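You operate a simulated robot arm through the tools that you are given. There is no shell and no other tool. Be economical: measure what you need, move in short steps, check, and stop when the job is done.

The job below is to be done with a simulated robot arm. You get a single attempt, and the scene is never put back.

TASK
Pour some cereal into the small tub, then fold and clip the bag.
Fine: Stand the bag back where it was; the green clip goes over the folded top.

Only the result counts: the job must be done as asked and must still hold three seconds after the hand-in. Knocking over, shifting, dropping, spilling or breaking anything else fails it. Flat cloth is picked up by pressing the open fingertips on it (5 to 10 N) and closing them slowly along it; thin cloth reads only 2 to 8 mm in the jaws.

THE ROBOT
A 7-joint arm with a two-finger parallel gripper, fixed in place. Base frame: the origin is at the foot of the arm, x ahead of it, y to its left, z up; the work surface is at about z = 900. Units: mm, degrees, N and s.
With the tool pointing down near the work surface it reaches from about 480 to 920 mm from the base axis. Its first joint turns from -115.0 to 115.0 degrees. Payload 3.91 kg.
Tool frame: the origin (TCP) lies between the finger pads and is the grasp point; the fingertips stand 30 mm ahead of it; z points along the fingers, y is the line along which they close. The gripper opens to 110 mm. The fingers are 20 mm wide and 10 mm thick; the gripper's body (48 by 112 mm) begins 55 mm behind the TCP.
Orientation is told as [roll, pitch, yaw] about the base's x, y, z axes, in that order, counted from this pose: with the fingers straight down and closing along the base's y, the tool's x points along the base's -x, its y along +y and its z along -z.

THE INTERFACE
- The arm moves only by the tool send_rows. Its argument "series" is a list that holds one entry, the list of rows, each a list of 7 numbers: the shift along the base's x, y, z in mm, then the turn, a rotation vector about the base's x, y, z in degrees, then the opening in per cent of the stroke, from 0 (shut) to 100 (fully open). In form: [[[x, y, z, ax, ay, az, grip], ...]]. A call has 1 to 20 rows; each row is the pose to reach, as a shift and turn from the pose commanded when the call began. Each row takes 0.2 s and may step no farther than 50 mm and 8.6 degrees from the row before; otherwise, or with a gripper value out of range, the whole call is refused. Where a pose cannot be reached the arm comes as near as it can. A force on the tool above 40 N (or 10 N above the force at the start of the call, whichever is more), or a blocked arm, ends the call early, and 0.2 s more pass. The fingers move at their own pace (about 153 mm/s each) and stop on an object; they squeeze with about 28 N. The grip force told is the motor's: it shows also when the fingers shut on nothing. Time passes only in rows, and 0.2 s behind the last, so rows that repeat a pose let the fingers close. The reply holds the time, the measured pose of the TCP, the force on the tool along the base axes, the opening and the grip force, in the units named above and with some noise, and new pictures: "show" is both (left out), scene, wrist or none.
- Cameras (640 x 400 px; columns grow to the right, rows downward): "scene" is fixed at [220.1, -498.7, 1724.8]; the picture's right is [0.84, -0.55, 0.00], its down [-0.41, -0.63, -0.66] and it looks along [0.36, 0.55, -0.75] (base axes); focal length 314 px, centre (320, 200). "wrist" rides on the gripper at [-36, 0, -57] in the tool frame; the picture's right is [0.00, -1.00, 0.00], its down [0.97, 0.00, -0.24] and it looks along [0.24, 0.00, 0.97] (tool axes); focal length 218 px, centre (320, 200). There is no depth. A picture from a camera that has moved, and an enlarged one, comes with that camera's place and axes in the base frame and with its lens.
- slide_trunk(by): slides the trunk up (or, below 0, down) by that many mm; the arm rides with it, the base frame stays. It gives what a move gives, with no picture.
- close_up(camera, box): a new picture of the part [left, top, right, bottom] of that camera's present view, enlarged. The clock stands still meanwhile.
- finish_job(): hands the job in; it is judged then, once.

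Go step by step. Nothing tells you positions but the pictures and the camera data: compare them with the known pose of the tool, close in by small moves and look again before you grip or let go. The budget is 120 turns and 150 pictures, counting those below and the enlarged ones. Unless the task says otherwise, let go and move clear before handing in, and close with one line.

The tools are called after ">>>" as name(argument=value, ...) on one line, values as JSON. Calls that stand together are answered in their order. send_rows: Moves the arm, as the interface text tells. Its arguments: {"type":"object","properties":{"series":{"type":"array","items":{"type":"array","items":{"type":"array","items":{"type":"number"}}}},"show":{"type":"string","enum":["both","scene","wrist","none"]}},"required":["series"]} The other tools are called the same way: slide_trunk (by) slides the trunk up or down; close_up (camera, box) takes an enlarged picture of a part of a camera's view; finish_job () hands the job in.

At the start:

```text
time_s: 0.0
tool_pos: [551.2, -69.3, 1291.3]
tool_rot: [0.0, 0.1, 0.1]
ft_force: [-0.1, 0.9, 0.4]
opening: 110.0
grip_force: 0.0
trunk travel left (down, up): [-775.0, 215.0]
```

scene: 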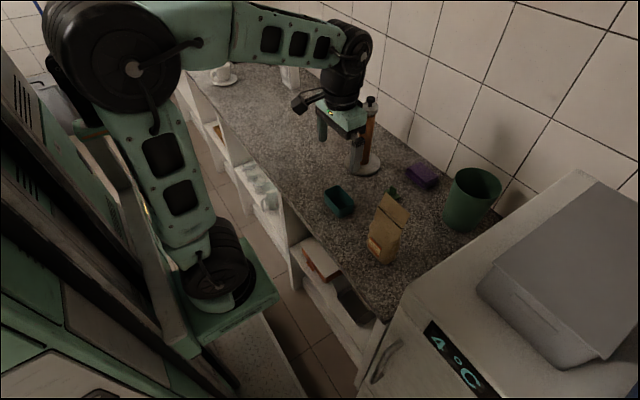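
wrist: 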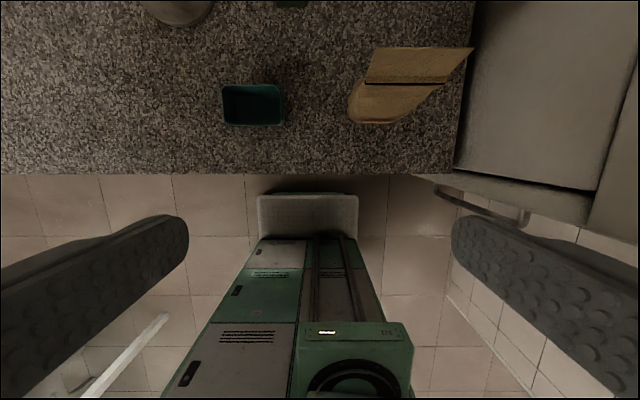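

I see a teal tub, a brown cereal bag, a green clip near the bag, a purple sponge, a green bin and a paper-towel holder. I'll enlarge the work area to measure positions.

>>> close_up(camera="scene", box=[300, 140, 460, 280])

>>> close_up(camera="wrist", box=[200, 0, 500, 180])

```text
2.86 times, centred on (380, 210) of scene
camera zoom: at [220.1, -498.7, 1724.8], right [0.84, -0.55, 0.0], down [-0.41, -0.63, -0.66], along [0.36, 0.55, -0.75], focal length 898 px, centre (149, 171)
```

zoom: 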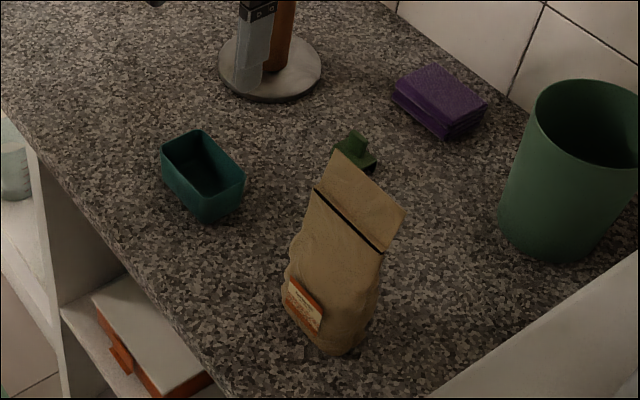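

```text
2.13 times, centred on (350, 90) of wrist
camera zoom: at [586.8, -69.8, 1346.9], right [0.0, -1.0, 0.0], down [-0.97, 0.0, 0.24], along [-0.24, 0.0, -0.97], focal length 466 px, centre (256, 435)
```

zoom: 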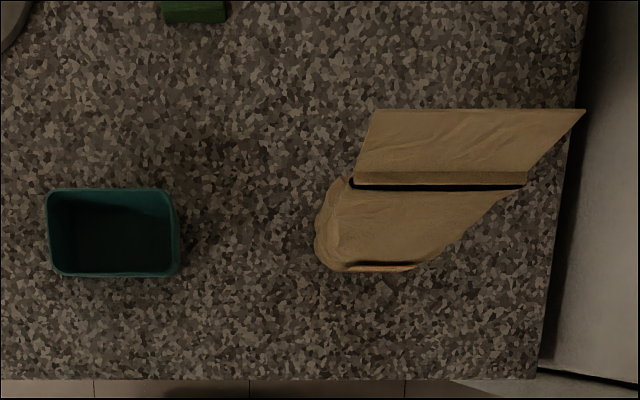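

The bag stands at about x 630–690, y −120..−215, with its crease at z≈1065 and a flap leaning back to z≈1110. The tub is at about (654, 44) and the clip at about (828, −23). I'll tilt the tool toward horizontal while still high up, which also shows me the bag mouth.

>>> send_rows(series=[[[-10, -15, 0, 0, -8, 0, 100], [-20, -35, 0, 0, -16, 0, 100], [-30, -55, 0, 0, -24, 0, 100], [-40, -75, 0, 0, -32, 0, 100], [-50, -95, 0, 0, -40, 0, 100], [-50, -98, 0, 0, -45, 0, 100]]])

>>> close_up(camera="scene", box=[370, 170, 430, 210])

```text
time_s: 1.4
tool_pos: [564.1, -188.1, 1238.3]
tool_rot: [0.5, -44.1, -0.3]
ft_force: [0.7, 0.3, 0.5]
opening: 110.1
grip_force: 0.0
out of reach, approached as far as the arm can: row 3, 4, 5, 6
trunk travel left (down, up): [-775.0, 215.0]
camera wrist: at [550.3, -188.2, 1302.1], right [0.0, -1.0, 0.0], down [-0.86, 0.0, -0.5], along [0.5, 0.0, -0.86], focal length 218 px, centre (320, 200)
```

scene: 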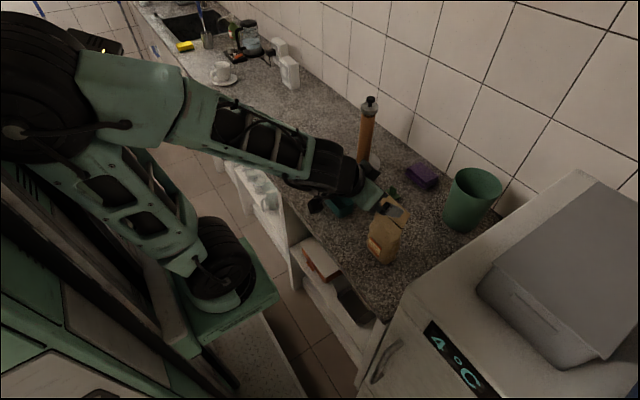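
wrist: 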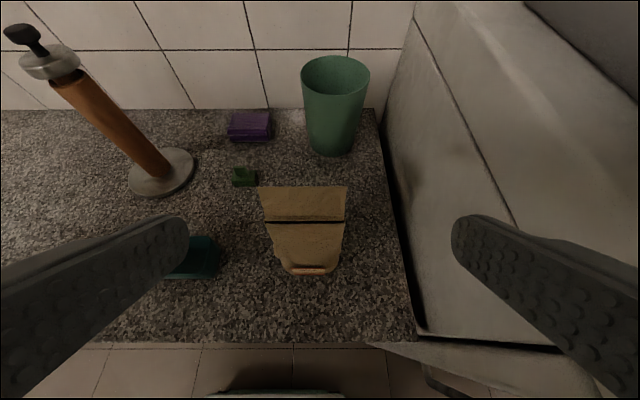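

```text
10.00 times, centred on (400, 190) of scene
camera zoom: at [220.1, -498.7, 1724.8], right [0.84, -0.55, 0.0], down [-0.41, -0.63, -0.66], along [0.36, 0.55, -0.75], focal length 3142 px, centre (-480, 300)
```

zoom: 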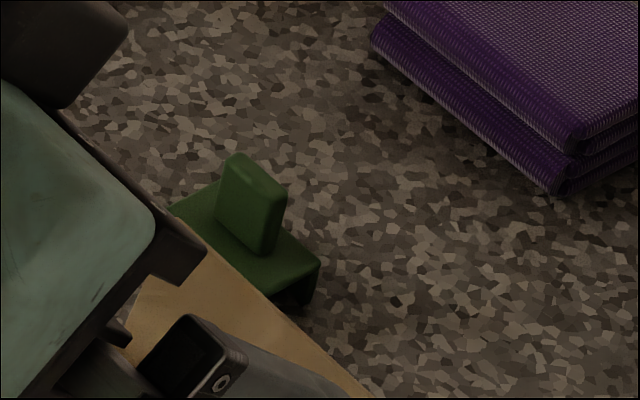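

The clip is a green saddle with an upright handle plate. The arm is too folded to reach this pose, so I'll rise and lower the trunk, which puts the wrist farther from the shoulder.

>>> send_rows(series=[[[0, 0, 50, 0, 0, 0, 100], [0, 0, 100, 0, 0, 0, 100], [0, 0, 150, 0, 0, 0, 100], [0, 0, 200, 0, 0, 0, 100], [0, 0, 250, 0, 0, 0, 100], [0, 0, 250, 0, 0, 0, 100]]], show="none")

>>> slide_trunk(by=-250)

```text
time_s: 2.8
tool_pos: [608.5, -205.2, 1463.3]
tool_rot: [0.0, -44.9, -0.1]
ft_force: [-0.9, -1.0, 1.3]
opening: 109.7
grip_force: 0.1
out of reach, approached as far as the arm can: row 1, 2, 3, 4, 5, 6
trunk travel left (down, up): [-775.0, 215.0]
```

```text
time_s: 5.4
tool_pos: [608.5, -205.4, 1213.0]
tool_rot: [0.0, -44.9, 0.0]
ft_force: [0.2, 0.6, 0.1]
opening: 110.0
grip_force: 0.0
trunk travel left (down, up): [-525.0, 465.0]
```

The boundary suggests the shoulder is high up (about z 1600), so I need the trunk back up and the tool lower. I'll undo the slide and move down in a known way.

>>> slide_trunk(by=250)

>>> send_rows(series=[[[0, 0, -50, 0, 0, 0, 100], [0, 0, -100, 0, 0, 0, 100], [0, 0, -150, 0, 0, 0, 100], [0, 0, -200, 0, 0, 0, 100], [0, 0, -200, 0, 0, 0, 100]]], show="none")

```text
time_s: 8.0
tool_pos: [609.4, -203.9, 1463.5]
tool_rot: [0.1, -45.1, 0.0]
ft_force: [0.4, 0.5, -0.1]
opening: 110.0
grip_force: 0.1
trunk travel left (down, up): [-775.0, 215.0]
```

```text
time_s: 9.2
tool_pos: [607.9, -205.4, 1262.3]
tool_rot: [0.0, -45.0, -0.1]
ft_force: [-0.5, 0.4, -0.6]
opening: 110.0
grip_force: 0.0
trunk travel left (down, up): [-775.0, 215.0]
```

The pose resets to the achieved one, so commands are relative to where the arm really is. Now I'll pitch to horizontal while backing off in front of the bag.

>>> send_rows(series=[[[-10, 6, -10, 0, -8, 0, 100], [-20, 12, -20, 0, -16, 0, 100], [-30, 20, -35, 0, -24, 0, 100], [-40, 28, -50, 0, -32, 0, 100], [-50, 37, -65, 0, -40, 0, 100], [-60, 37, -80, 0, -45, 0, 100], [-60, 37, -80, 0, -45, 0, 100]]])

>>> close_up(camera="wrist", box=[220, 150, 420, 275])

```text
time_s: 10.8
tool_pos: [670.3, -253.5, 1154.9]
tool_rot: [-91.8, -90.0, 91.6]
ft_force: [-1.1, -0.6, 0.1]
opening: 109.9
grip_force: 0.0
out of reach, approached as far as the arm can: row 1, 2, 3, 4, 5, 6, 7
trunk travel left (down, up): [-775.0, 215.0]
camera wrist: at [613.1, -253.9, 1189.9], right [0.0, -1.0, 0.0], down [-0.24, 0.0, -0.97], along [0.97, 0.0, -0.24], focal length 218 px, centre (320, 200)
```

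scene: 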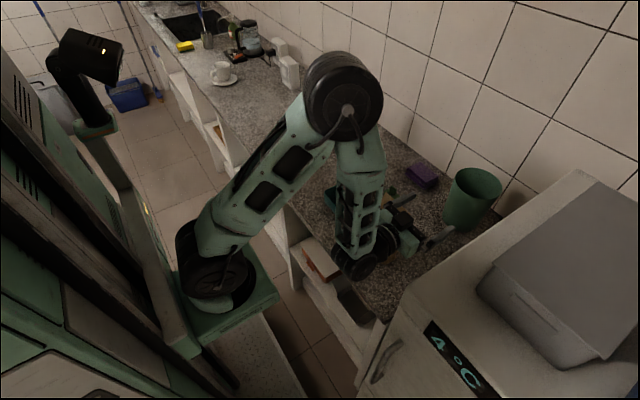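
wrist: 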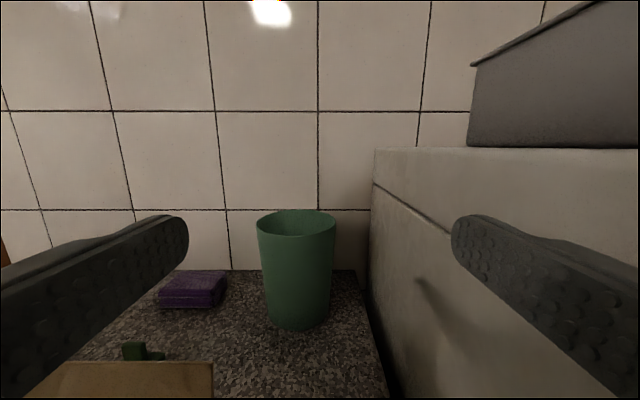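

```text
3.20 times, centred on (320, 212) of wrist
camera zoom: at [613.1, -253.9, 1189.9], right [0.0, -1.0, 0.0], down [-0.24, 0.0, -0.97], along [0.97, 0.0, -0.24], focal length 698 px, centre (320, 160)
```

zoom: 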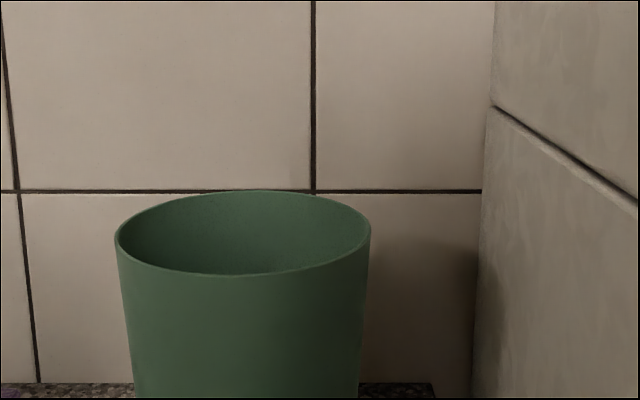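

The arm is now horizontal, but the shoulder (about z 1140) is too near the wrist for a front approach. I'll raise the arm, lower the trunk in two stages, then back off in front of the bag.

>>> send_rows(series=[[[0, 0, 50, 0, 0, 0, 100], [0, 0, 100, 0, 0, 0, 100], [0, 0, 150, 0, 0, 0, 100], [0, 0, 200, 0, 0, 0, 100], [0, 0, 250, 0, 0, 0, 100], [0, 0, 250, 0, 0, 0, 100]]], show="none")

```text
time_s: 12.2
tool_pos: [670.8, -252.3, 1408.6]
tool_rot: [25.5, -90.0, -25.6]
ft_force: [0.3, -0.2, 0.3]
opening: 110.1
grip_force: 0.1
trunk travel left (down, up): [-775.0, 215.0]
```

The lift worked exactly. I'll slide down 250, then raise again and back off to in front of the bag.

>>> slide_trunk(by=-250)

>>> send_rows(series=[[[0, 0, 50, 0, 0, 0, 100], [0, 0, 100, 0, 0, 0, 100], [0, 0, 150, 0, 0, 0, 100], [0, 0, 200, 0, 0, 0, 100], [0, 0, 250, 0, 0, 0, 100], [-35, 20, 250, 0, 0, 0, 100], [-70, 45, 250, 0, 0, 0, 100], [-110, 70, 250, 0, 0, 0, 100], [-140, 85, 250, 0, 0, 0, 100], [-140, 85, 250, 0, 0, 0, 100]]], show="scene")

```text
time_s: 14.7
tool_pos: [671.7, -252.3, 1158.4]
tool_rot: [31.6, -90.0, -31.9]
ft_force: [0.6, 0.2, 1.1]
opening: 110.1
grip_force: 0.1
trunk travel left (down, up): [-525.0, 465.0]
```

```text
time_s: 16.9
tool_pos: [646.7, -236.5, 1406.2]
tool_rot: [23.4, -89.9, -23.4]
ft_force: [0.3, 0.0, -0.5]
opening: 110.1
grip_force: 0.0
out of reach, approached as far as the arm can: row 6, 7, 8, 9, 10
trunk travel left (down, up): [-525.0, 465.0]
```

scene: 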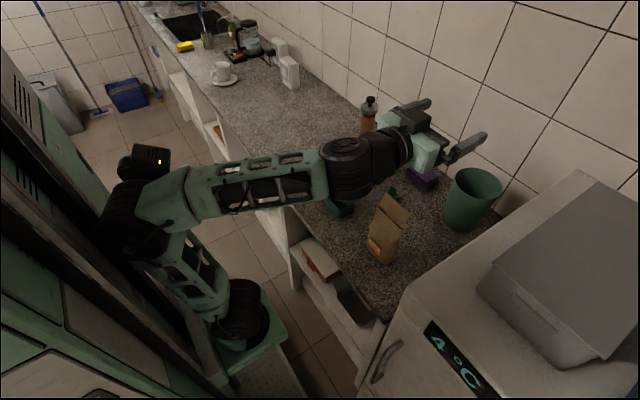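

The front approach is still limited by arm folding. I'll lower the trunk another 250 (TCP stays above the bag top), rise a little and try backing off again.

>>> slide_trunk(by=-240)

>>> send_rows(series=[[[0, 0, 40, 0, 0, 0, 100], [0, 0, 80, 0, 0, 0, 100], [-35, 20, 90, 0, 0, 0, 100], [-70, 40, 90, 0, 0, 0, 100], [-100, 68, 90, 0, 0, 0, 100], [-110, 68, 90, 0, 0, 0, 100], [-110, 68, 90, 0, 0, 0, 100]]], show="both")

```text
time_s: 19.4
tool_pos: [647.1, -238.0, 1165.8]
tool_rot: [22.4, -90.0, -22.4]
ft_force: [0.3, -0.8, -0.3]
opening: 109.9
grip_force: 0.1
trunk travel left (down, up): [-285.0, 705.0]
```

```text
time_s: 21.0
tool_pos: [617.4, -218.3, 1254.3]
tool_rot: [31.8, -89.9, -31.8]
ft_force: [-0.8, -0.6, 0.5]
opening: 109.9
grip_force: 0.0
out of reach, approached as far as the arm can: row 3, 4, 5, 6, 7
trunk travel left (down, up): [-285.0, 705.0]
camera wrist: at [559.7, -218.3, 1288.3], right [0.0, -1.0, 0.0], down [-0.24, 0.0, -0.97], along [0.97, 0.0, -0.24], focal length 218 px, centre (320, 200)
```

scene: 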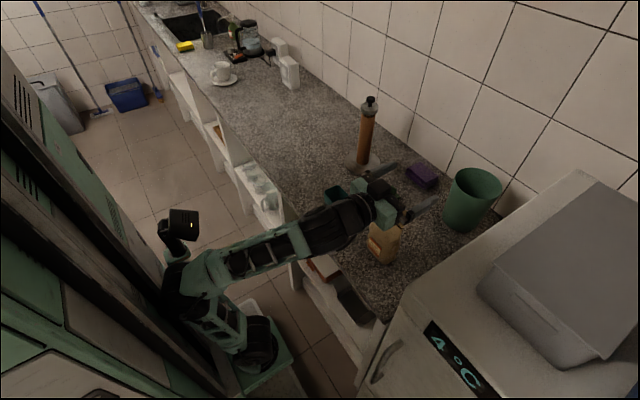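
wrist: 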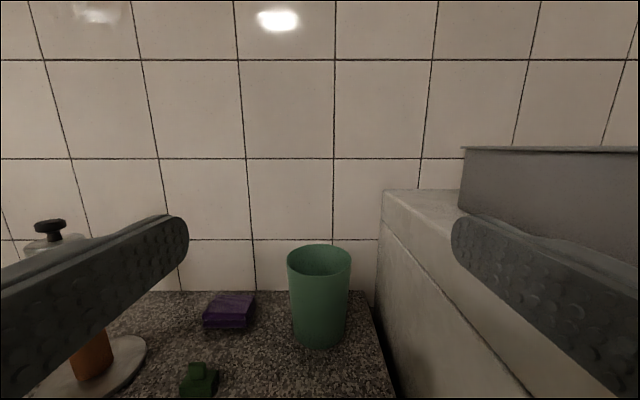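

Going higher relative to the shoulder helps. I'll raise the tool, then drop the trunk fully and recheck.

>>> send_rows(series=[[[0, 0, 40, 0, 0, 0, 100], [0, 0, 80, 0, 0, 0, 100], [0, 0, 120, 0, 0, 0, 100], [0, 0, 160, 0, 0, 0, 100], [0, 0, 200, 0, 0, 0, 100], [-20, 10, 200, 0, 0, 0, 100], [-40, 25, 200, 0, 0, 0, 100], [-60, 40, 200, 0, 0, 0, 100], [-60, 40, 200, 0, 0, 0, 100]]], show="none")

```text
time_s: 23.0
tool_pos: [544.0, -162.1, 1422.8]
tool_rot: [-2.9, -90.0, 2.7]
ft_force: [-0.5, 0.0, -0.3]
opening: 110.0
grip_force: 0.1
out of reach, approached as far as the arm can: row 4, 5, 6, 7, 8, 9
trunk travel left (down, up): [-285.0, 705.0]
```

Now the tool is well back at (544, −162). Sliding the trunk fully down brings it to z≈1138, in front of the bag.

>>> slide_trunk(by=-285)

>>> send_rows(series=[[[0, 0, 0, 0, 0, 0, 100]]], show="both")

```text
time_s: 25.9
tool_pos: [542.3, -162.2, 1137.8]
tool_rot: [-25.6, -90.0, 25.5]
ft_force: [0.3, -0.5, -0.8]
opening: 110.1
grip_force: 0.1
trunk travel left (down, up): [0.0, 990.0]
```

```text
time_s: 26.3
tool_pos: [543.1, -160.9, 1137.5]
tool_rot: [-27.0, -89.9, 27.1]
ft_force: [-0.8, 0.0, -0.9]
opening: 110.1
grip_force: 0.0
trunk travel left (down, up): [0.0, 990.0]
camera wrist: at [485.9, -162.0, 1172.1], right [0.0, -1.0, 0.0], down [-0.24, 0.0, -0.97], along [0.97, 0.0, -0.24], focal length 218 px, centre (320, 200)
```

scene: 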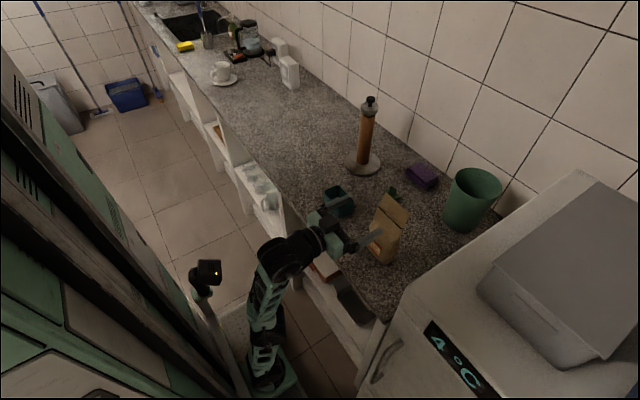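
wrist: 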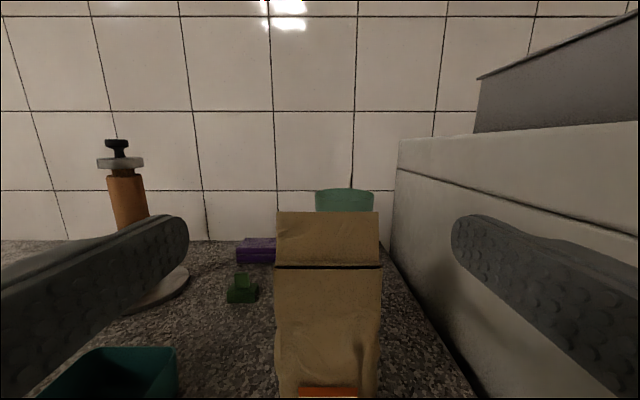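

I now have a clear frontal view of the bag. I'll zoom in on the crease and flap.

>>> close_up(camera="wrist", box=[240, 190, 420, 400])

>>> close_up(camera="scene", box=[350, 170, 430, 270])

```text
1.90 times, centred on (330, 295) of wrist
camera zoom: at [485.9, -162.0, 1172.1], right [0.0, -1.0, 0.0], down [-0.24, 0.0, -0.97], along [0.97, 0.0, -0.24], focal length 416 px, centre (301, 19)
```

zoom: 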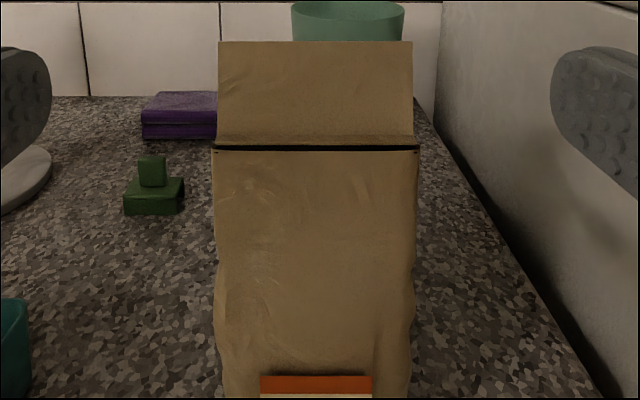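

```text
4.00 times, centred on (390, 220) of scene
camera zoom: at [220.1, -498.7, 1724.8], right [0.84, -0.55, 0.0], down [-0.41, -0.63, -0.66], along [0.36, 0.55, -0.75], focal length 1257 px, centre (40, 120)
```

zoom: 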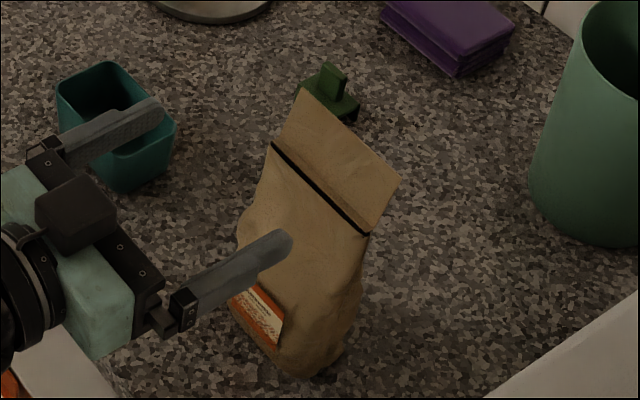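

The bag is a wedge: about 94 mm wide (y −122 to −216), with a slit mouth at z≈1068 and the flap behind it. I'll center on y≈−168.7, move forward above it with the fingers straddling, then check.

>>> send_rows(series=[[[0, -7, 0, 0, 0, 0, 100], [35, -7, 0, 0, 0, 0, 100], [70, -7, 0, 0, 0, 0, 100], [105, -7, 0, 0, 0, 0, 100], [112, -7, 0, 0, 0, 0, 100], [112, -7, 0, 0, 0, 0, 100]]], show="both")

>>> close_up(camera="scene", box=[350, 170, 430, 270])

```text
time_s: 27.7
tool_pos: [648.4, -169.9, 1108.1]
tool_rot: [-11.3, -89.8, 11.3]
ft_force: [0.1, -1.0, -1.0]
opening: 110.1
grip_force: 0.1
out of reach, approached as far as the arm can: row 2, 3, 4, 5, 6
trunk travel left (down, up): [0.0, 990.0]
camera wrist: at [592.1, -170.8, 1142.6], right [0.0, -1.0, 0.0], down [-0.24, 0.0, -0.97], along [0.97, 0.0, -0.24], focal length 218 px, centre (320, 200)
```

scene: 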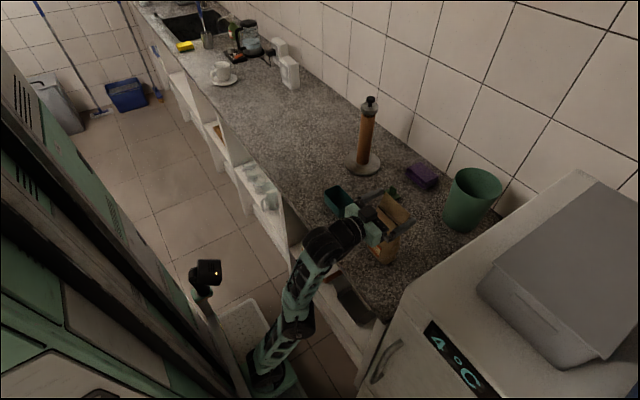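
wrist: 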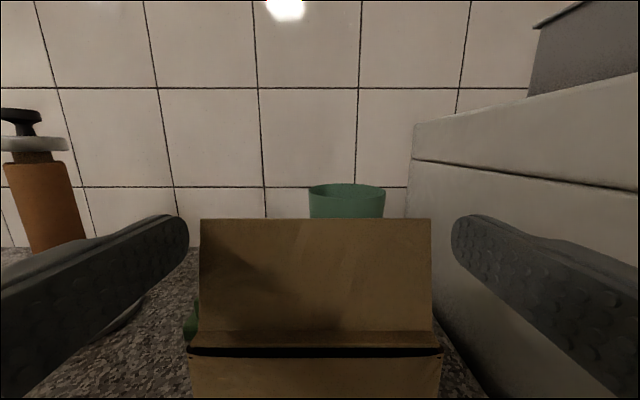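

```text
4.00 times, centred on (390, 220) of scene
camera zoom: at [220.1, -498.7, 1724.8], right [0.84, -0.55, 0.0], down [-0.41, -0.63, -0.66], along [0.36, 0.55, -0.75], focal length 1257 px, centre (40, 120)
```

zoom: 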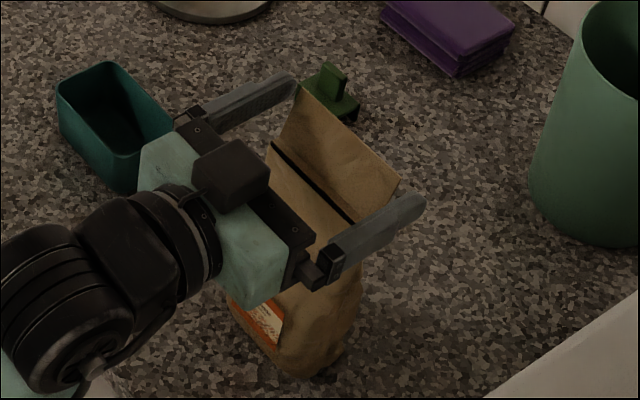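

The bag is centered between the fingers. I'll descend along its sides to about z 990.

>>> send_rows(series=[[[6, 1, -30, 0, 0, 0, 100], [6, 1, -60, 0, 0, 0, 100], [6, 1, -90, 0, 0, 0, 100], [6, 1, -118, 0, 0, 0, 100], [6, 1, -118, 0, 0, 0, 100]]], show="both")

>>> close_up(camera="scene", box=[350, 170, 430, 270])

```text
time_s: 28.9
tool_pos: [681.2, -173.5, 1096.7]
tool_rot: [-14.8, -89.9, 14.9]
ft_force: [-0.4, 0.4, -0.5]
opening: 109.9
grip_force: 0.2
out of reach, approached as far as the arm can: row 1, 2, 3, 4, 5
trunk travel left (down, up): [0.0, 990.0]
camera wrist: at [623.5, -174.5, 1131.3], right [0.0, -1.0, 0.0], down [-0.24, 0.0, -0.97], along [0.97, 0.0, -0.24], focal length 218 px, centre (320, 200)
```

scene: 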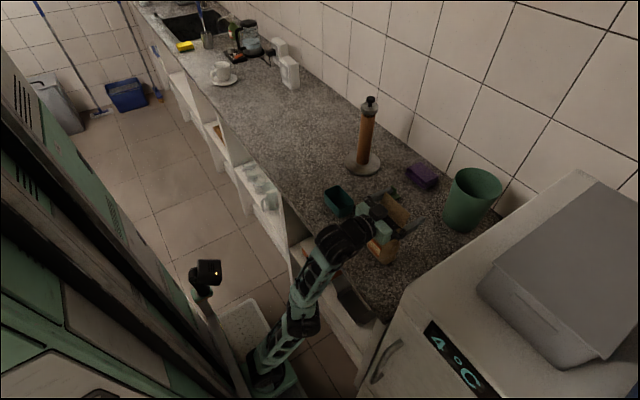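
wrist: 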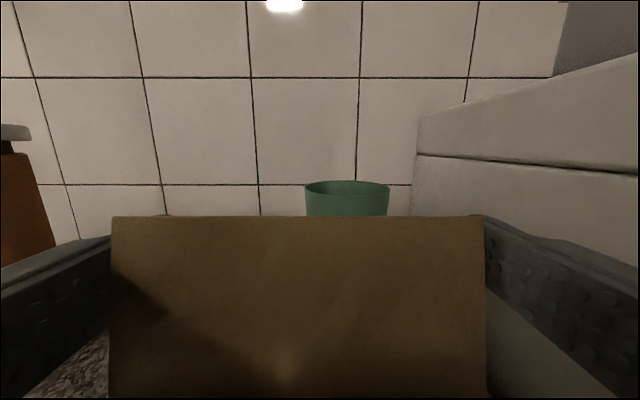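

```text
4.00 times, centred on (390, 220) of scene
camera zoom: at [220.1, -498.7, 1724.8], right [0.84, -0.55, 0.0], down [-0.41, -0.63, -0.66], along [0.36, 0.55, -0.75], focal length 1257 px, centre (40, 120)
```

zoom: 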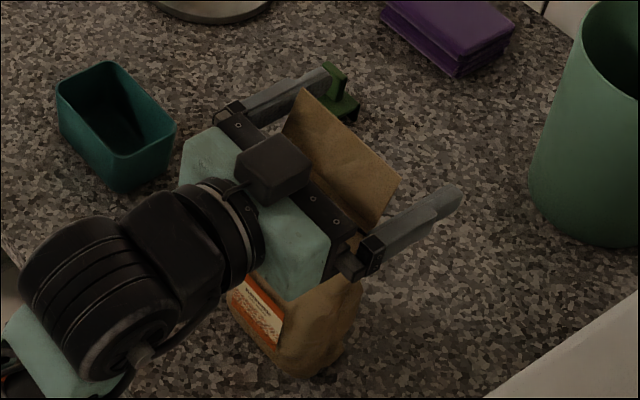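

The arm is stretched straight (singular) here. I'll raise the trunk a bit for clearance, then try to bend the elbow by moving back and down toward the shoulder.

>>> slide_trunk(by=220)

>>> send_rows(series=[[[-15, 2, -30, 0, 0, 0, 100], [-25, 4, -60, 0, 0, 0, 100], [-25, 4, -90, 0, 0, 0, 100], [-25, 4, -90, 0, 0, 0, 100]]], show="scene")

```text
time_s: 31.2
tool_pos: [681.2, -172.8, 1316.7]
tool_rot: [-10.6, -89.9, 10.6]
ft_force: [-0.1, -0.1, -0.1]
opening: 110.3
grip_force: 0.0
trunk travel left (down, up): [-220.0, 770.0]
```

```text
time_s: 32.2
tool_pos: [680.6, -174.2, 1317.9]
tool_rot: [-11.1, -89.9, 11.2]
ft_force: [0.1, 0.5, -1.1]
opening: 109.9
grip_force: 0.1
out of reach, approached as far as the arm can: row 1, 2, 3, 4
trunk travel left (down, up): [-220.0, 770.0]
```

scene: 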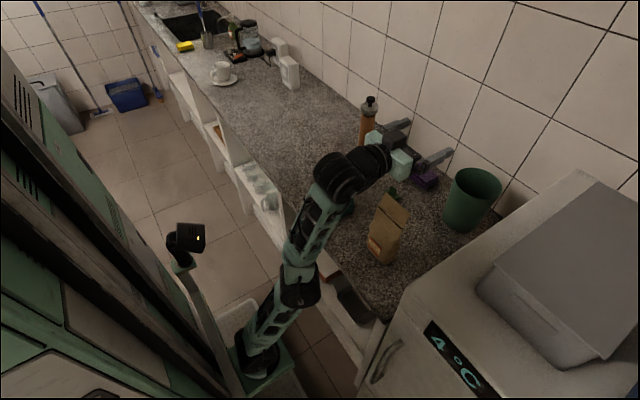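

The elbow looks stuck in a near-straight pocket. I'll push outward to the maximum reach and then come back in, to let it flip to the bent side.

>>> send_rows(series=[[[10, 0, 40, 0, 0, 0, 100], [20, 0, 80, 0, 0, 0, 100], [20, 0, 80, 0, 0, 0, 100], [0, 0, 40, 0, 0, 0, 100], [-15, 0, 0, 0, 0, 0, 100], [-30, 0, -40, 0, 0, 0, 100], [-40, 0, -80, 0, 0, 0, 100], [-40, 0, -80, 0, 0, 0, 100]]], show="none")

```text
time_s: 34.0
tool_pos: [667.9, -173.2, 1321.2]
tool_rot: [-6.3, -89.8, 6.4]
ft_force: [0.5, 0.5, 0.5]
opening: 110.1
grip_force: 0.0
out of reach, approached as far as the arm can: row 1, 2, 3, 4, 5, 6, 7, 8
trunk travel left (down, up): [-220.0, 770.0]
```

I'll check where outward alone leads.

>>> send_rows(series=[[[10, 0, 40, 0, 0, 0, 100], [20, 0, 80, 0, 0, 0, 100], [20, 0, 80, 0, 0, 0, 100]]], show="scene")

>>> close_up(camera="scene", box=[210, 120, 440, 390])

```text
time_s: 34.9
tool_pos: [672.4, -170.6, 1321.0]
tool_rot: [-9.7, -90.0, 9.8]
ft_force: [0.0, -0.2, -0.3]
opening: 110.2
grip_force: 0.0
out of reach, approached as far as the arm can: row 1, 2, 3
trunk travel left (down, up): [-220.0, 770.0]
```

scene: 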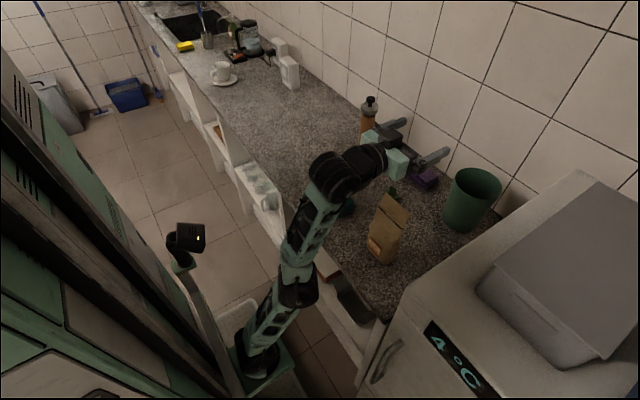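

```text
1.48 times, centred on (325, 255) of scene
camera zoom: at [220.1, -498.7, 1724.8], right [0.84, -0.55, 0.0], down [-0.41, -0.63, -0.66], along [0.36, 0.55, -0.75], focal length 466 px, centre (313, 118)
```

zoom: 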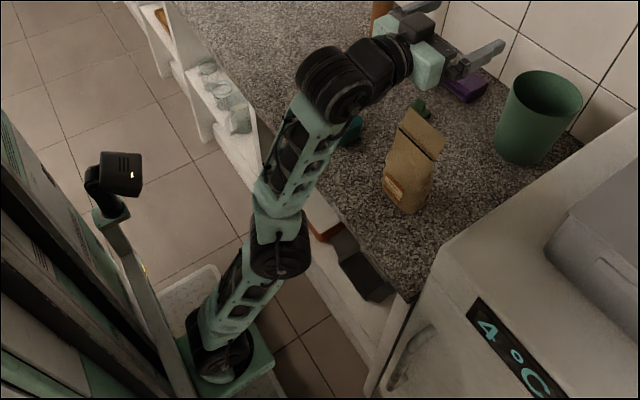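

Stretched at its limit. I'll raise the trunk for space and swing down to a tool-down pose well inside the reach to get the elbow bent again.

>>> slide_trunk(by=420)

>>> send_rows(series=[[[-5, 5, -45, 0, 8, 0, 100], [-10, 10, -90, 0, 16, 0, 100], [-15, 15, -135, 0, 24, 0, 100], [-20, 20, -180, 0, 32, 0, 100], [-25, 25, -225, 0, 40, 0, 100], [-30, 30, -270, 0, 48, 0, 100], [-35, 35, -315, 0, 56, 0, 100], [-40, 40, -360, 0, 64, 0, 100], [-45, 45, -400, 0, 72, 0, 100], [-50, 50, -430, 0, 80, 0, 100], [-55, 55, -450, 0, 88, 0, 100], [-55, 55, -450, 0, 88, 0, 100]]], show="scene")

```text
refused: 420 is not a number from -400 to 400
```

```text
time_s: 36.7
tool_pos: [729.9, -139.1, 1063.8]
tool_rot: [-0.4, -29.8, 0.8]
ft_force: [1.6, 0.7, 61.4]
opening: 110.1
grip_force: 0.1
out of reach, approached as far as the arm can: row 1, 2, 3, 4, 5, 6, 7, 8, 9
trunk travel left (down, up): [-220.0, 770.0]
stopped in row 9: the force on the tool passed its limit (the readings are from after the stop); the commanded pose is now the measured one
```

scene: 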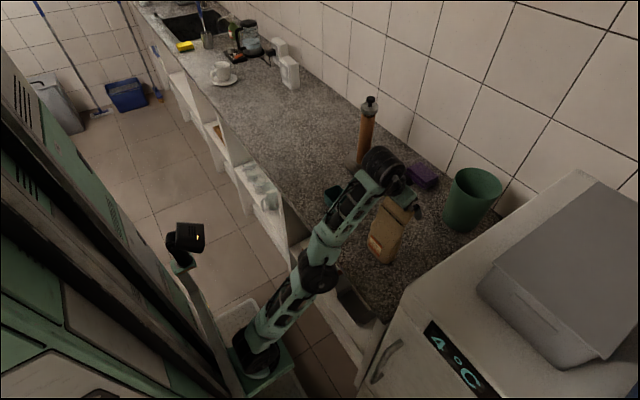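

The slide was refused but the move still ran, and the tool touched something. I need to see what it touched before doing anything else.

>>> close_up(camera="scene", box=[310, 130, 450, 270])

>>> close_up(camera="wrist", box=[0, 0, 640, 400])

```text
2.86 times, centred on (380, 200) of scene
camera zoom: at [220.1, -498.7, 1724.8], right [0.84, -0.55, 0.0], down [-0.41, -0.63, -0.66], along [0.36, 0.55, -0.75], focal length 898 px, centre (149, 200)
```

zoom: 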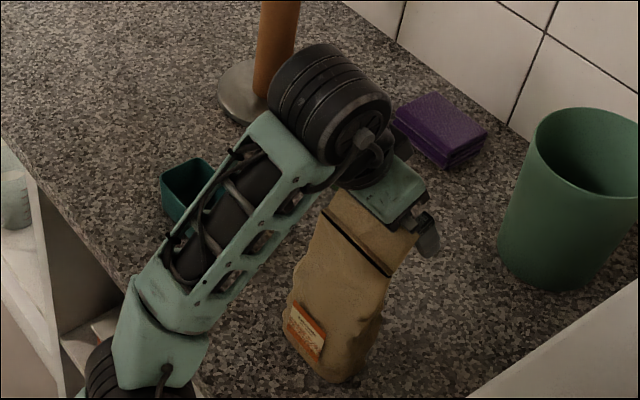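

```text
1.00 times, centred on (320, 200) of wrist
camera zoom: at [732.2, -139.2, 1130.0], right [0.01, -1.0, 0.01], down [-0.96, -0.01, -0.27], along [0.27, 0.0, -0.96], focal length 218 px, centre (320, 200)
```

zoom: 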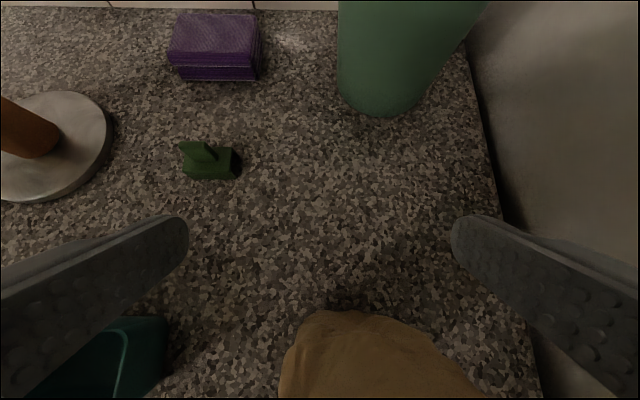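

The gripper body is pressing on the bag's top, but the bag still stands in place. I'll lift straight up with the trunk.

>>> slide_trunk(by=300)

>>> close_up(camera="scene", box=[310, 130, 450, 270])

```text
time_s: 39.7
tool_pos: [733.0, -140.1, 1358.8]
tool_rot: [-0.1, -29.0, 0.6]
ft_force: [0.5, 0.3, -0.7]
opening: 110.0
grip_force: 0.2
trunk travel left (down, up): [-520.0, 470.0]
```

```text
2.86 times, centred on (380, 200) of scene
camera zoom: at [220.1, -498.7, 1724.8], right [0.84, -0.55, 0.0], down [-0.41, -0.63, -0.66], along [0.36, 0.55, -0.75], focal length 898 px, centre (149, 200)
```

zoom: 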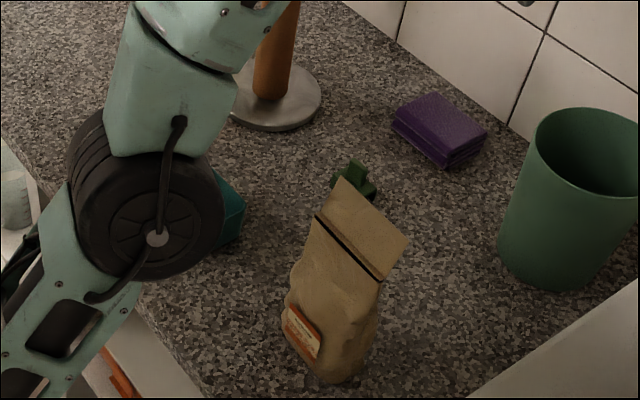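

The bag is unharmed. I'll raise the trunk further, then bring the arm down into a bent, tool-down pose, one step at a time.

>>> slide_trunk(by=270)

```text
time_s: 42.4
tool_pos: [734.8, -140.4, 1628.1]
tool_rot: [-0.2, -29.0, 0.6]
ft_force: [0.5, 0.3, 0.4]
opening: 109.9
grip_force: 0.0
trunk travel left (down, up): [-790.0, 200.0]
```

>>> send_rows(series=[[[-10, 5, -45, 0, 6, 0, 100], [-20, 10, -90, 0, 12, 0, 100], [-35, 15, -135, 0, 18, 0, 100], [-50, 20, -180, 0, 24, 0, 100], [-65, 25, -220, 0, 29, 0, 100], [-80, 30, -260, 0, 29, 0, 100], [-90, 35, -300, 0, 29, 0, 100], [-90, 35, -300, 0, 29, 0, 100]]], show="scene")

```text
time_s: 44.2
tool_pos: [642.8, -103.9, 1328.1]
tool_rot: [0.1, -0.1, 0.5]
ft_force: [-0.2, -0.5, 0.3]
opening: 109.8
grip_force: 0.0
out of reach, approached as far as the arm can: row 1
trunk travel left (down, up): [-790.0, 200.0]
```

scene: 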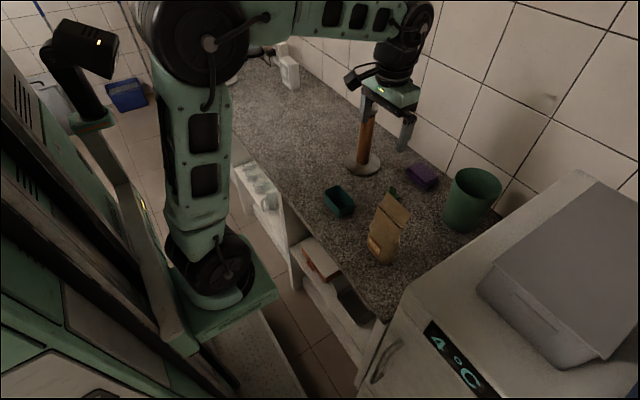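

The elbow is bent again. At this raised trunk height, clear of everything, I'll pitch to horizontal and rise to a pose equal to the grasp pose plus trunk offset.

>>> send_rows(series=[[[1, -6, 35, 0, -8, 0, 100], [1, -12, 70, 0, -16, 0, 100], [2, -18, 105, 0, -24, 0, 100], [2, -24, 140, 0, -32, 0, 100], [3, -30, 175, 0, -40, 0, 100], [3, -36, 210, 0, -48, 0, 100], [4, -42, 245, 0, -56, 0, 100], [5, -48, 280, 0, -64, 0, 100], [6, -54, 320, 0, -72, 0, 100], [7, -60, 365, 0, -80, 0, 100], [7, -66, 410, 0, -88, 0, 100], [7, -66, 420, 0, -90, 0, 100], [7, -66, 420, 0, -90, 0, 100]]], show="scene")

```text
time_s: 47.0
tool_pos: [651.4, -170.7, 1748.4]
tool_rot: [-94.4, -89.4, 94.4]
ft_force: [-0.2, 0.7, 0.6]
opening: 110.1
grip_force: 0.1
trunk travel left (down, up): [-790.0, 200.0]
```

scene: 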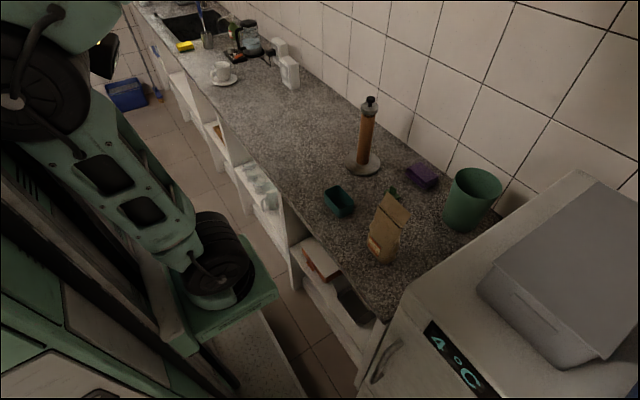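

It reached the pose exactly. I can now descend vertically with the trunk alone. First I'll slide down to above the bag and check alignment.

>>> slide_trunk(by=-400)

>>> slide_trunk(by=-190)

>>> send_rows(series=[[[4, 1, 0, 0, 0, 0, 100], [4, 1, 0, 0, 0, 0, 100]]], show="both")

```text
time_s: 50.8
tool_pos: [650.8, -172.0, 1348.9]
tool_rot: [-87.5, -89.5, 87.6]
ft_force: [-0.8, 0.4, 0.6]
opening: 110.0
grip_force: 0.2
trunk travel left (down, up): [-390.0, 600.0]
```

```text
time_s: 52.9
tool_pos: [651.8, -171.6, 1159.4]
tool_rot: [-87.6, -89.5, 87.6]
ft_force: [0.9, 0.5, 0.8]
opening: 109.9
grip_force: 0.1
trunk travel left (down, up): [-200.0, 790.0]
```

```text
time_s: 53.5
tool_pos: [655.1, -170.6, 1158.3]
tool_rot: [-88.1, -89.5, 88.2]
ft_force: [-0.4, -0.3, -0.1]
opening: 110.2
grip_force: 0.1
trunk travel left (down, up): [-200.0, 790.0]
camera wrist: at [597.7, -171.0, 1192.8], right [0.0, -1.0, 0.01], down [-0.24, -0.01, -0.97], along [0.97, 0.0, -0.24], focal length 218 px, centre (320, 200)
```

scene: 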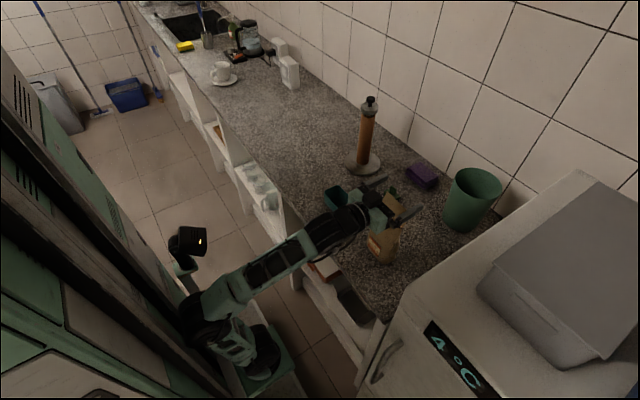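
wrist: 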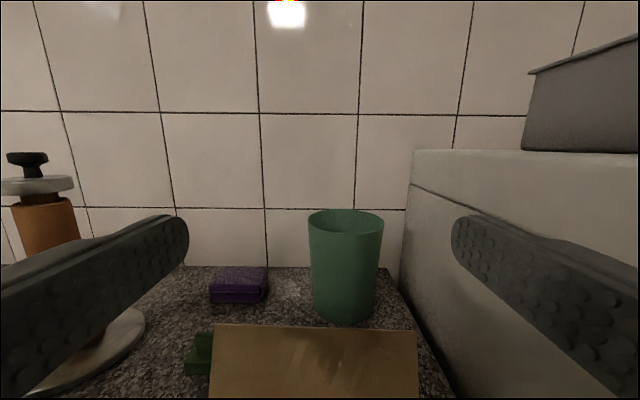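

The bag center is about 2 mm to the left. I'll correct that and slide down 160 with the fingers straddling the bag.

>>> send_rows(series=[[[0, 1.8, 0, 0, 0, 0, 100], [0, 1.8, 0, 0, 0, 0, 100]]], show="none")

>>> slide_trunk(by=-90)

>>> close_up(camera="wrist", box=[0, 0, 640, 400])

>>> close_up(camera="scene", box=[350, 170, 430, 270])

```text
time_s: 54.1
tool_pos: [654.6, -169.2, 1158.2]
tool_rot: [-87.5, -89.5, 87.6]
ft_force: [0.6, 0.0, 0.5]
opening: 109.9
grip_force: 0.2
trunk travel left (down, up): [-200.0, 790.0]
```

```text
time_s: 55.4
tool_pos: [654.3, -169.2, 1068.3]
tool_rot: [-88.0, -89.6, 87.9]
ft_force: [0.3, 1.0, 0.3]
opening: 109.9
grip_force: 0.1
trunk travel left (down, up): [-110.0, 880.0]
```

```text
1.00 times, centred on (320, 200) of wrist
camera zoom: at [597.6, -169.2, 1103.0], right [0.0, -1.0, 0.01], down [-0.24, -0.01, -0.97], along [0.97, 0.0, -0.24], focal length 218 px, centre (320, 200)
```

zoom: 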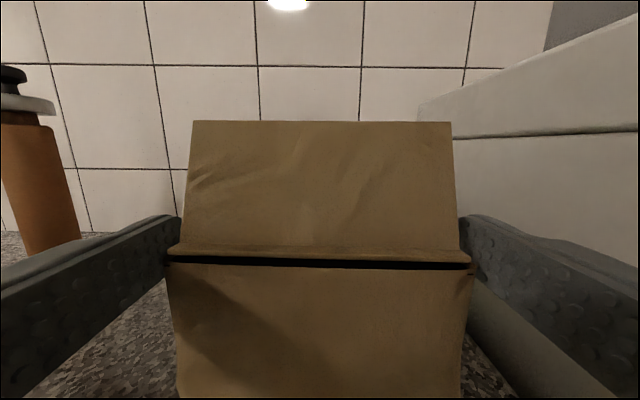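

```text
4.00 times, centred on (390, 220) of scene
camera zoom: at [220.1, -498.7, 1724.8], right [0.84, -0.55, 0.0], down [-0.41, -0.63, -0.66], along [0.36, 0.55, -0.75], focal length 1257 px, centre (40, 120)
```

zoom: 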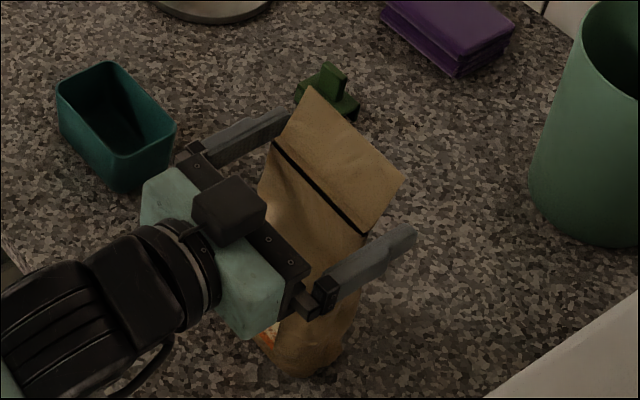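

Well centered. I'll go down 75 more and then close.

>>> slide_trunk(by=-78)

>>> send_rows(series=[[[0, 0, 0, 0, 0, 0, 88], [0, 0, 0, 0, 0, 0, 84], [0, 0, 0, 0, 0, 0, 80], [0, 0, 0, 0, 0, 0, 80]]], show="wrist")

```text
time_s: 56.4
tool_pos: [652.9, -168.6, 1002.0]
tool_rot: [-154.3, -88.8, 154.1]
ft_force: [0.6, -0.2, -0.3]
opening: 109.8
grip_force: 0.1
trunk travel left (down, up): [-38.0, 952.0]
stopped: the force on the tool passed its limit (the readings are from after the stop); the commanded pose is now the measured one
```

```text
time_s: 57.4
tool_pos: [654.5, -169.8, 1003.2]
tool_rot: [-155.4, -88.8, 155.2]
ft_force: [-0.8, 1.0, -0.2]
opening: 97.7
grip_force: 27.9
trunk travel left (down, up): [-38.0, 952.0]
camera wrist: at [594.9, -169.7, 1036.7], right [0.0, -1.0, 0.01], down [-0.22, -0.01, -0.97], along [0.97, 0.0, -0.22], focal length 218 px, centre (320, 200)
```

wrist: 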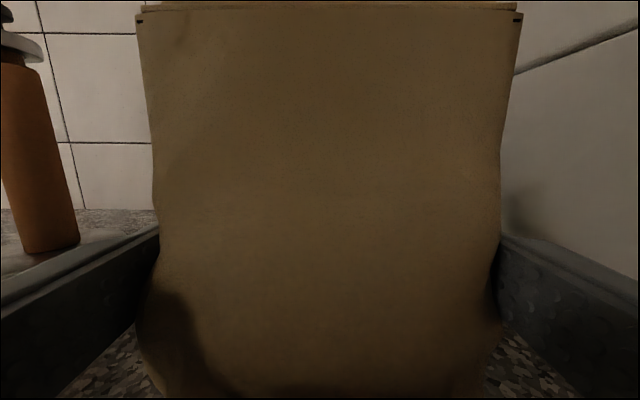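

Gripped at 97.7 mm with 28 N; the slide stopped slightly early at z≈1003, which is fine. I'll lift a little with the trunk and check the hold.

>>> send_rows(series=[[[0, 0, 0, 0, 0, 0, 50], [0, 0, 0, 0, 0, 0, 50]]], show="none")

>>> slide_trunk(by=30)

>>> close_up(camera="scene", box=[330, 160, 450, 280])

```text
time_s: 58.0
tool_pos: [653.2, -169.2, 1003.5]
tool_rot: [-155.3, -88.8, 155.3]
ft_force: [-0.5, 0.2, -0.4]
opening: 97.9
grip_force: 28.3
trunk travel left (down, up): [-38.0, 952.0]
```

```text
time_s: 58.7
tool_pos: [653.7, -169.1, 1033.6]
tool_rot: [-155.4, -88.8, 155.3]
ft_force: [-0.3, -0.7, -0.6]
opening: 97.9
grip_force: 27.7
trunk travel left (down, up): [-68.0, 922.0]
```

```text
3.33 times, centred on (390, 220) of scene
camera zoom: at [220.1, -498.7, 1724.8], right [0.84, -0.55, 0.0], down [-0.41, -0.63, -0.66], along [0.36, 0.55, -0.75], focal length 1047 px, centre (87, 133)
```

zoom: 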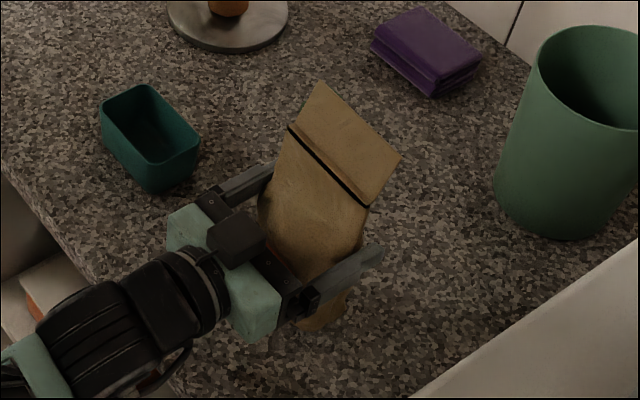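

The bag is lifted. I'll raise it clear of everything and carry it sideways toward the tub.

>>> slide_trunk(by=65)

>>> send_rows(series=[[[0, 25, 0, 0, 0, 0, 50], [0, 55, 0, 0, 0, 0, 50], [0, 85, 0, 0, 0, 0, 50], [0, 115, 0, 0, 0, 0, 50], [0, 140, 0, 0, 0, 0, 50], [0, 151, 0, 0, 0, 0, 50], [0, 151, 0, 0, 0, 0, 50]]], show="both")

```text
time_s: 59.7
tool_pos: [654.3, -168.9, 1098.0]
tool_rot: [-155.3, -88.8, 155.2]
ft_force: [0.3, -0.4, -0.7]
opening: 97.8
grip_force: 28.2
trunk travel left (down, up): [-133.0, 857.0]
```

```text
time_s: 61.3
tool_pos: [652.1, -18.9, 1098.8]
tool_rot: [-155.7, -88.9, 155.5]
ft_force: [-0.3, -0.9, -0.7]
opening: 97.4
grip_force: 28.3
trunk travel left (down, up): [-133.0, 857.0]
camera wrist: at [594.4, -18.9, 1131.5], right [0.0, -1.0, 0.01], down [-0.22, -0.01, -0.97], along [0.98, 0.0, -0.22], focal length 218 px, centre (320, 200)
```

scene: 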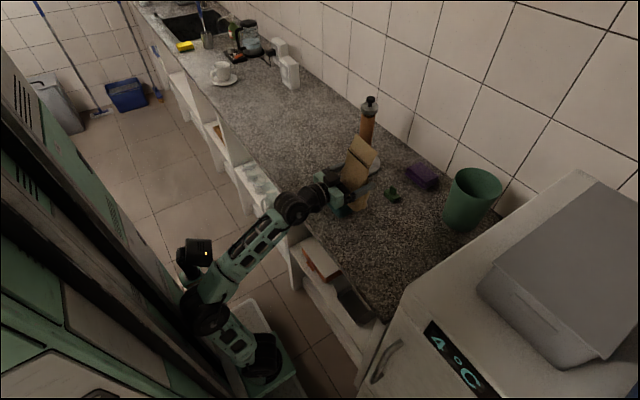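
wrist: 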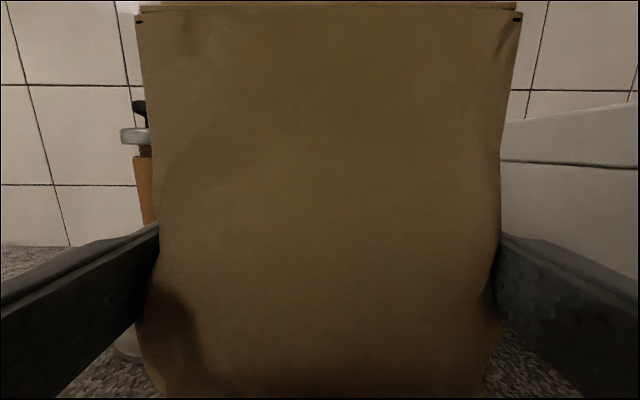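

The bag is over the near side of the tub and held firmly. I'll roll it 72° toward +y as a first stage.

>>> send_rows(series=[[[0, 0, 0, -6, 0, 0, 50], [0, 0, 0, -12, 0, 0, 50], [0, 0, 0, -18, 0, 0, 50], [0, 0, 0, -24, 0, 0, 50], [0, 0, 0, -30, 0, 0, 50], [0, 0, 0, -36, 0, 0, 50], [0, 0, 0, -42, 0, 0, 50], [0, 0, 0, -48, 0, 0, 50], [0, 0, 0, -54, 0, 0, 50], [0, 0, 0, -60, 0, 0, 50], [0, 0, 0, -66, 0, 0, 50], [0, 0, 0, -72, 0, 0, 50]]], show="scene")

>>> close_up(camera="scene", box=[290, 130, 410, 250])

```text
time_s: 63.9
tool_pos: [653.1, -18.8, 1098.2]
tool_rot: [-90.4, -17.3, 91.1]
ft_force: [0.5, 0.5, -0.9]
opening: 97.5
grip_force: 28.2
trunk travel left (down, up): [-133.0, 857.0]
```

scene: 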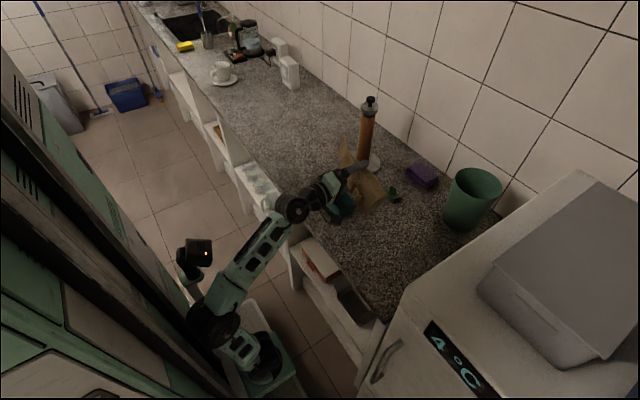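

```text
3.33 times, centred on (350, 190) of scene
camera zoom: at [220.1, -498.7, 1724.8], right [0.84, -0.55, 0.0], down [-0.41, -0.63, -0.66], along [0.36, 0.55, -0.75], focal length 1047 px, centre (220, 233)
```

zoom: 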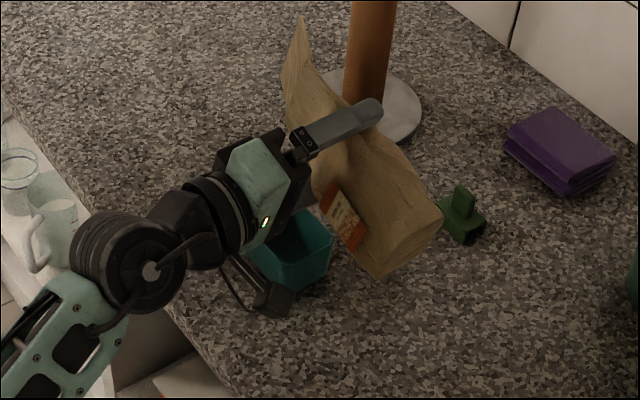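

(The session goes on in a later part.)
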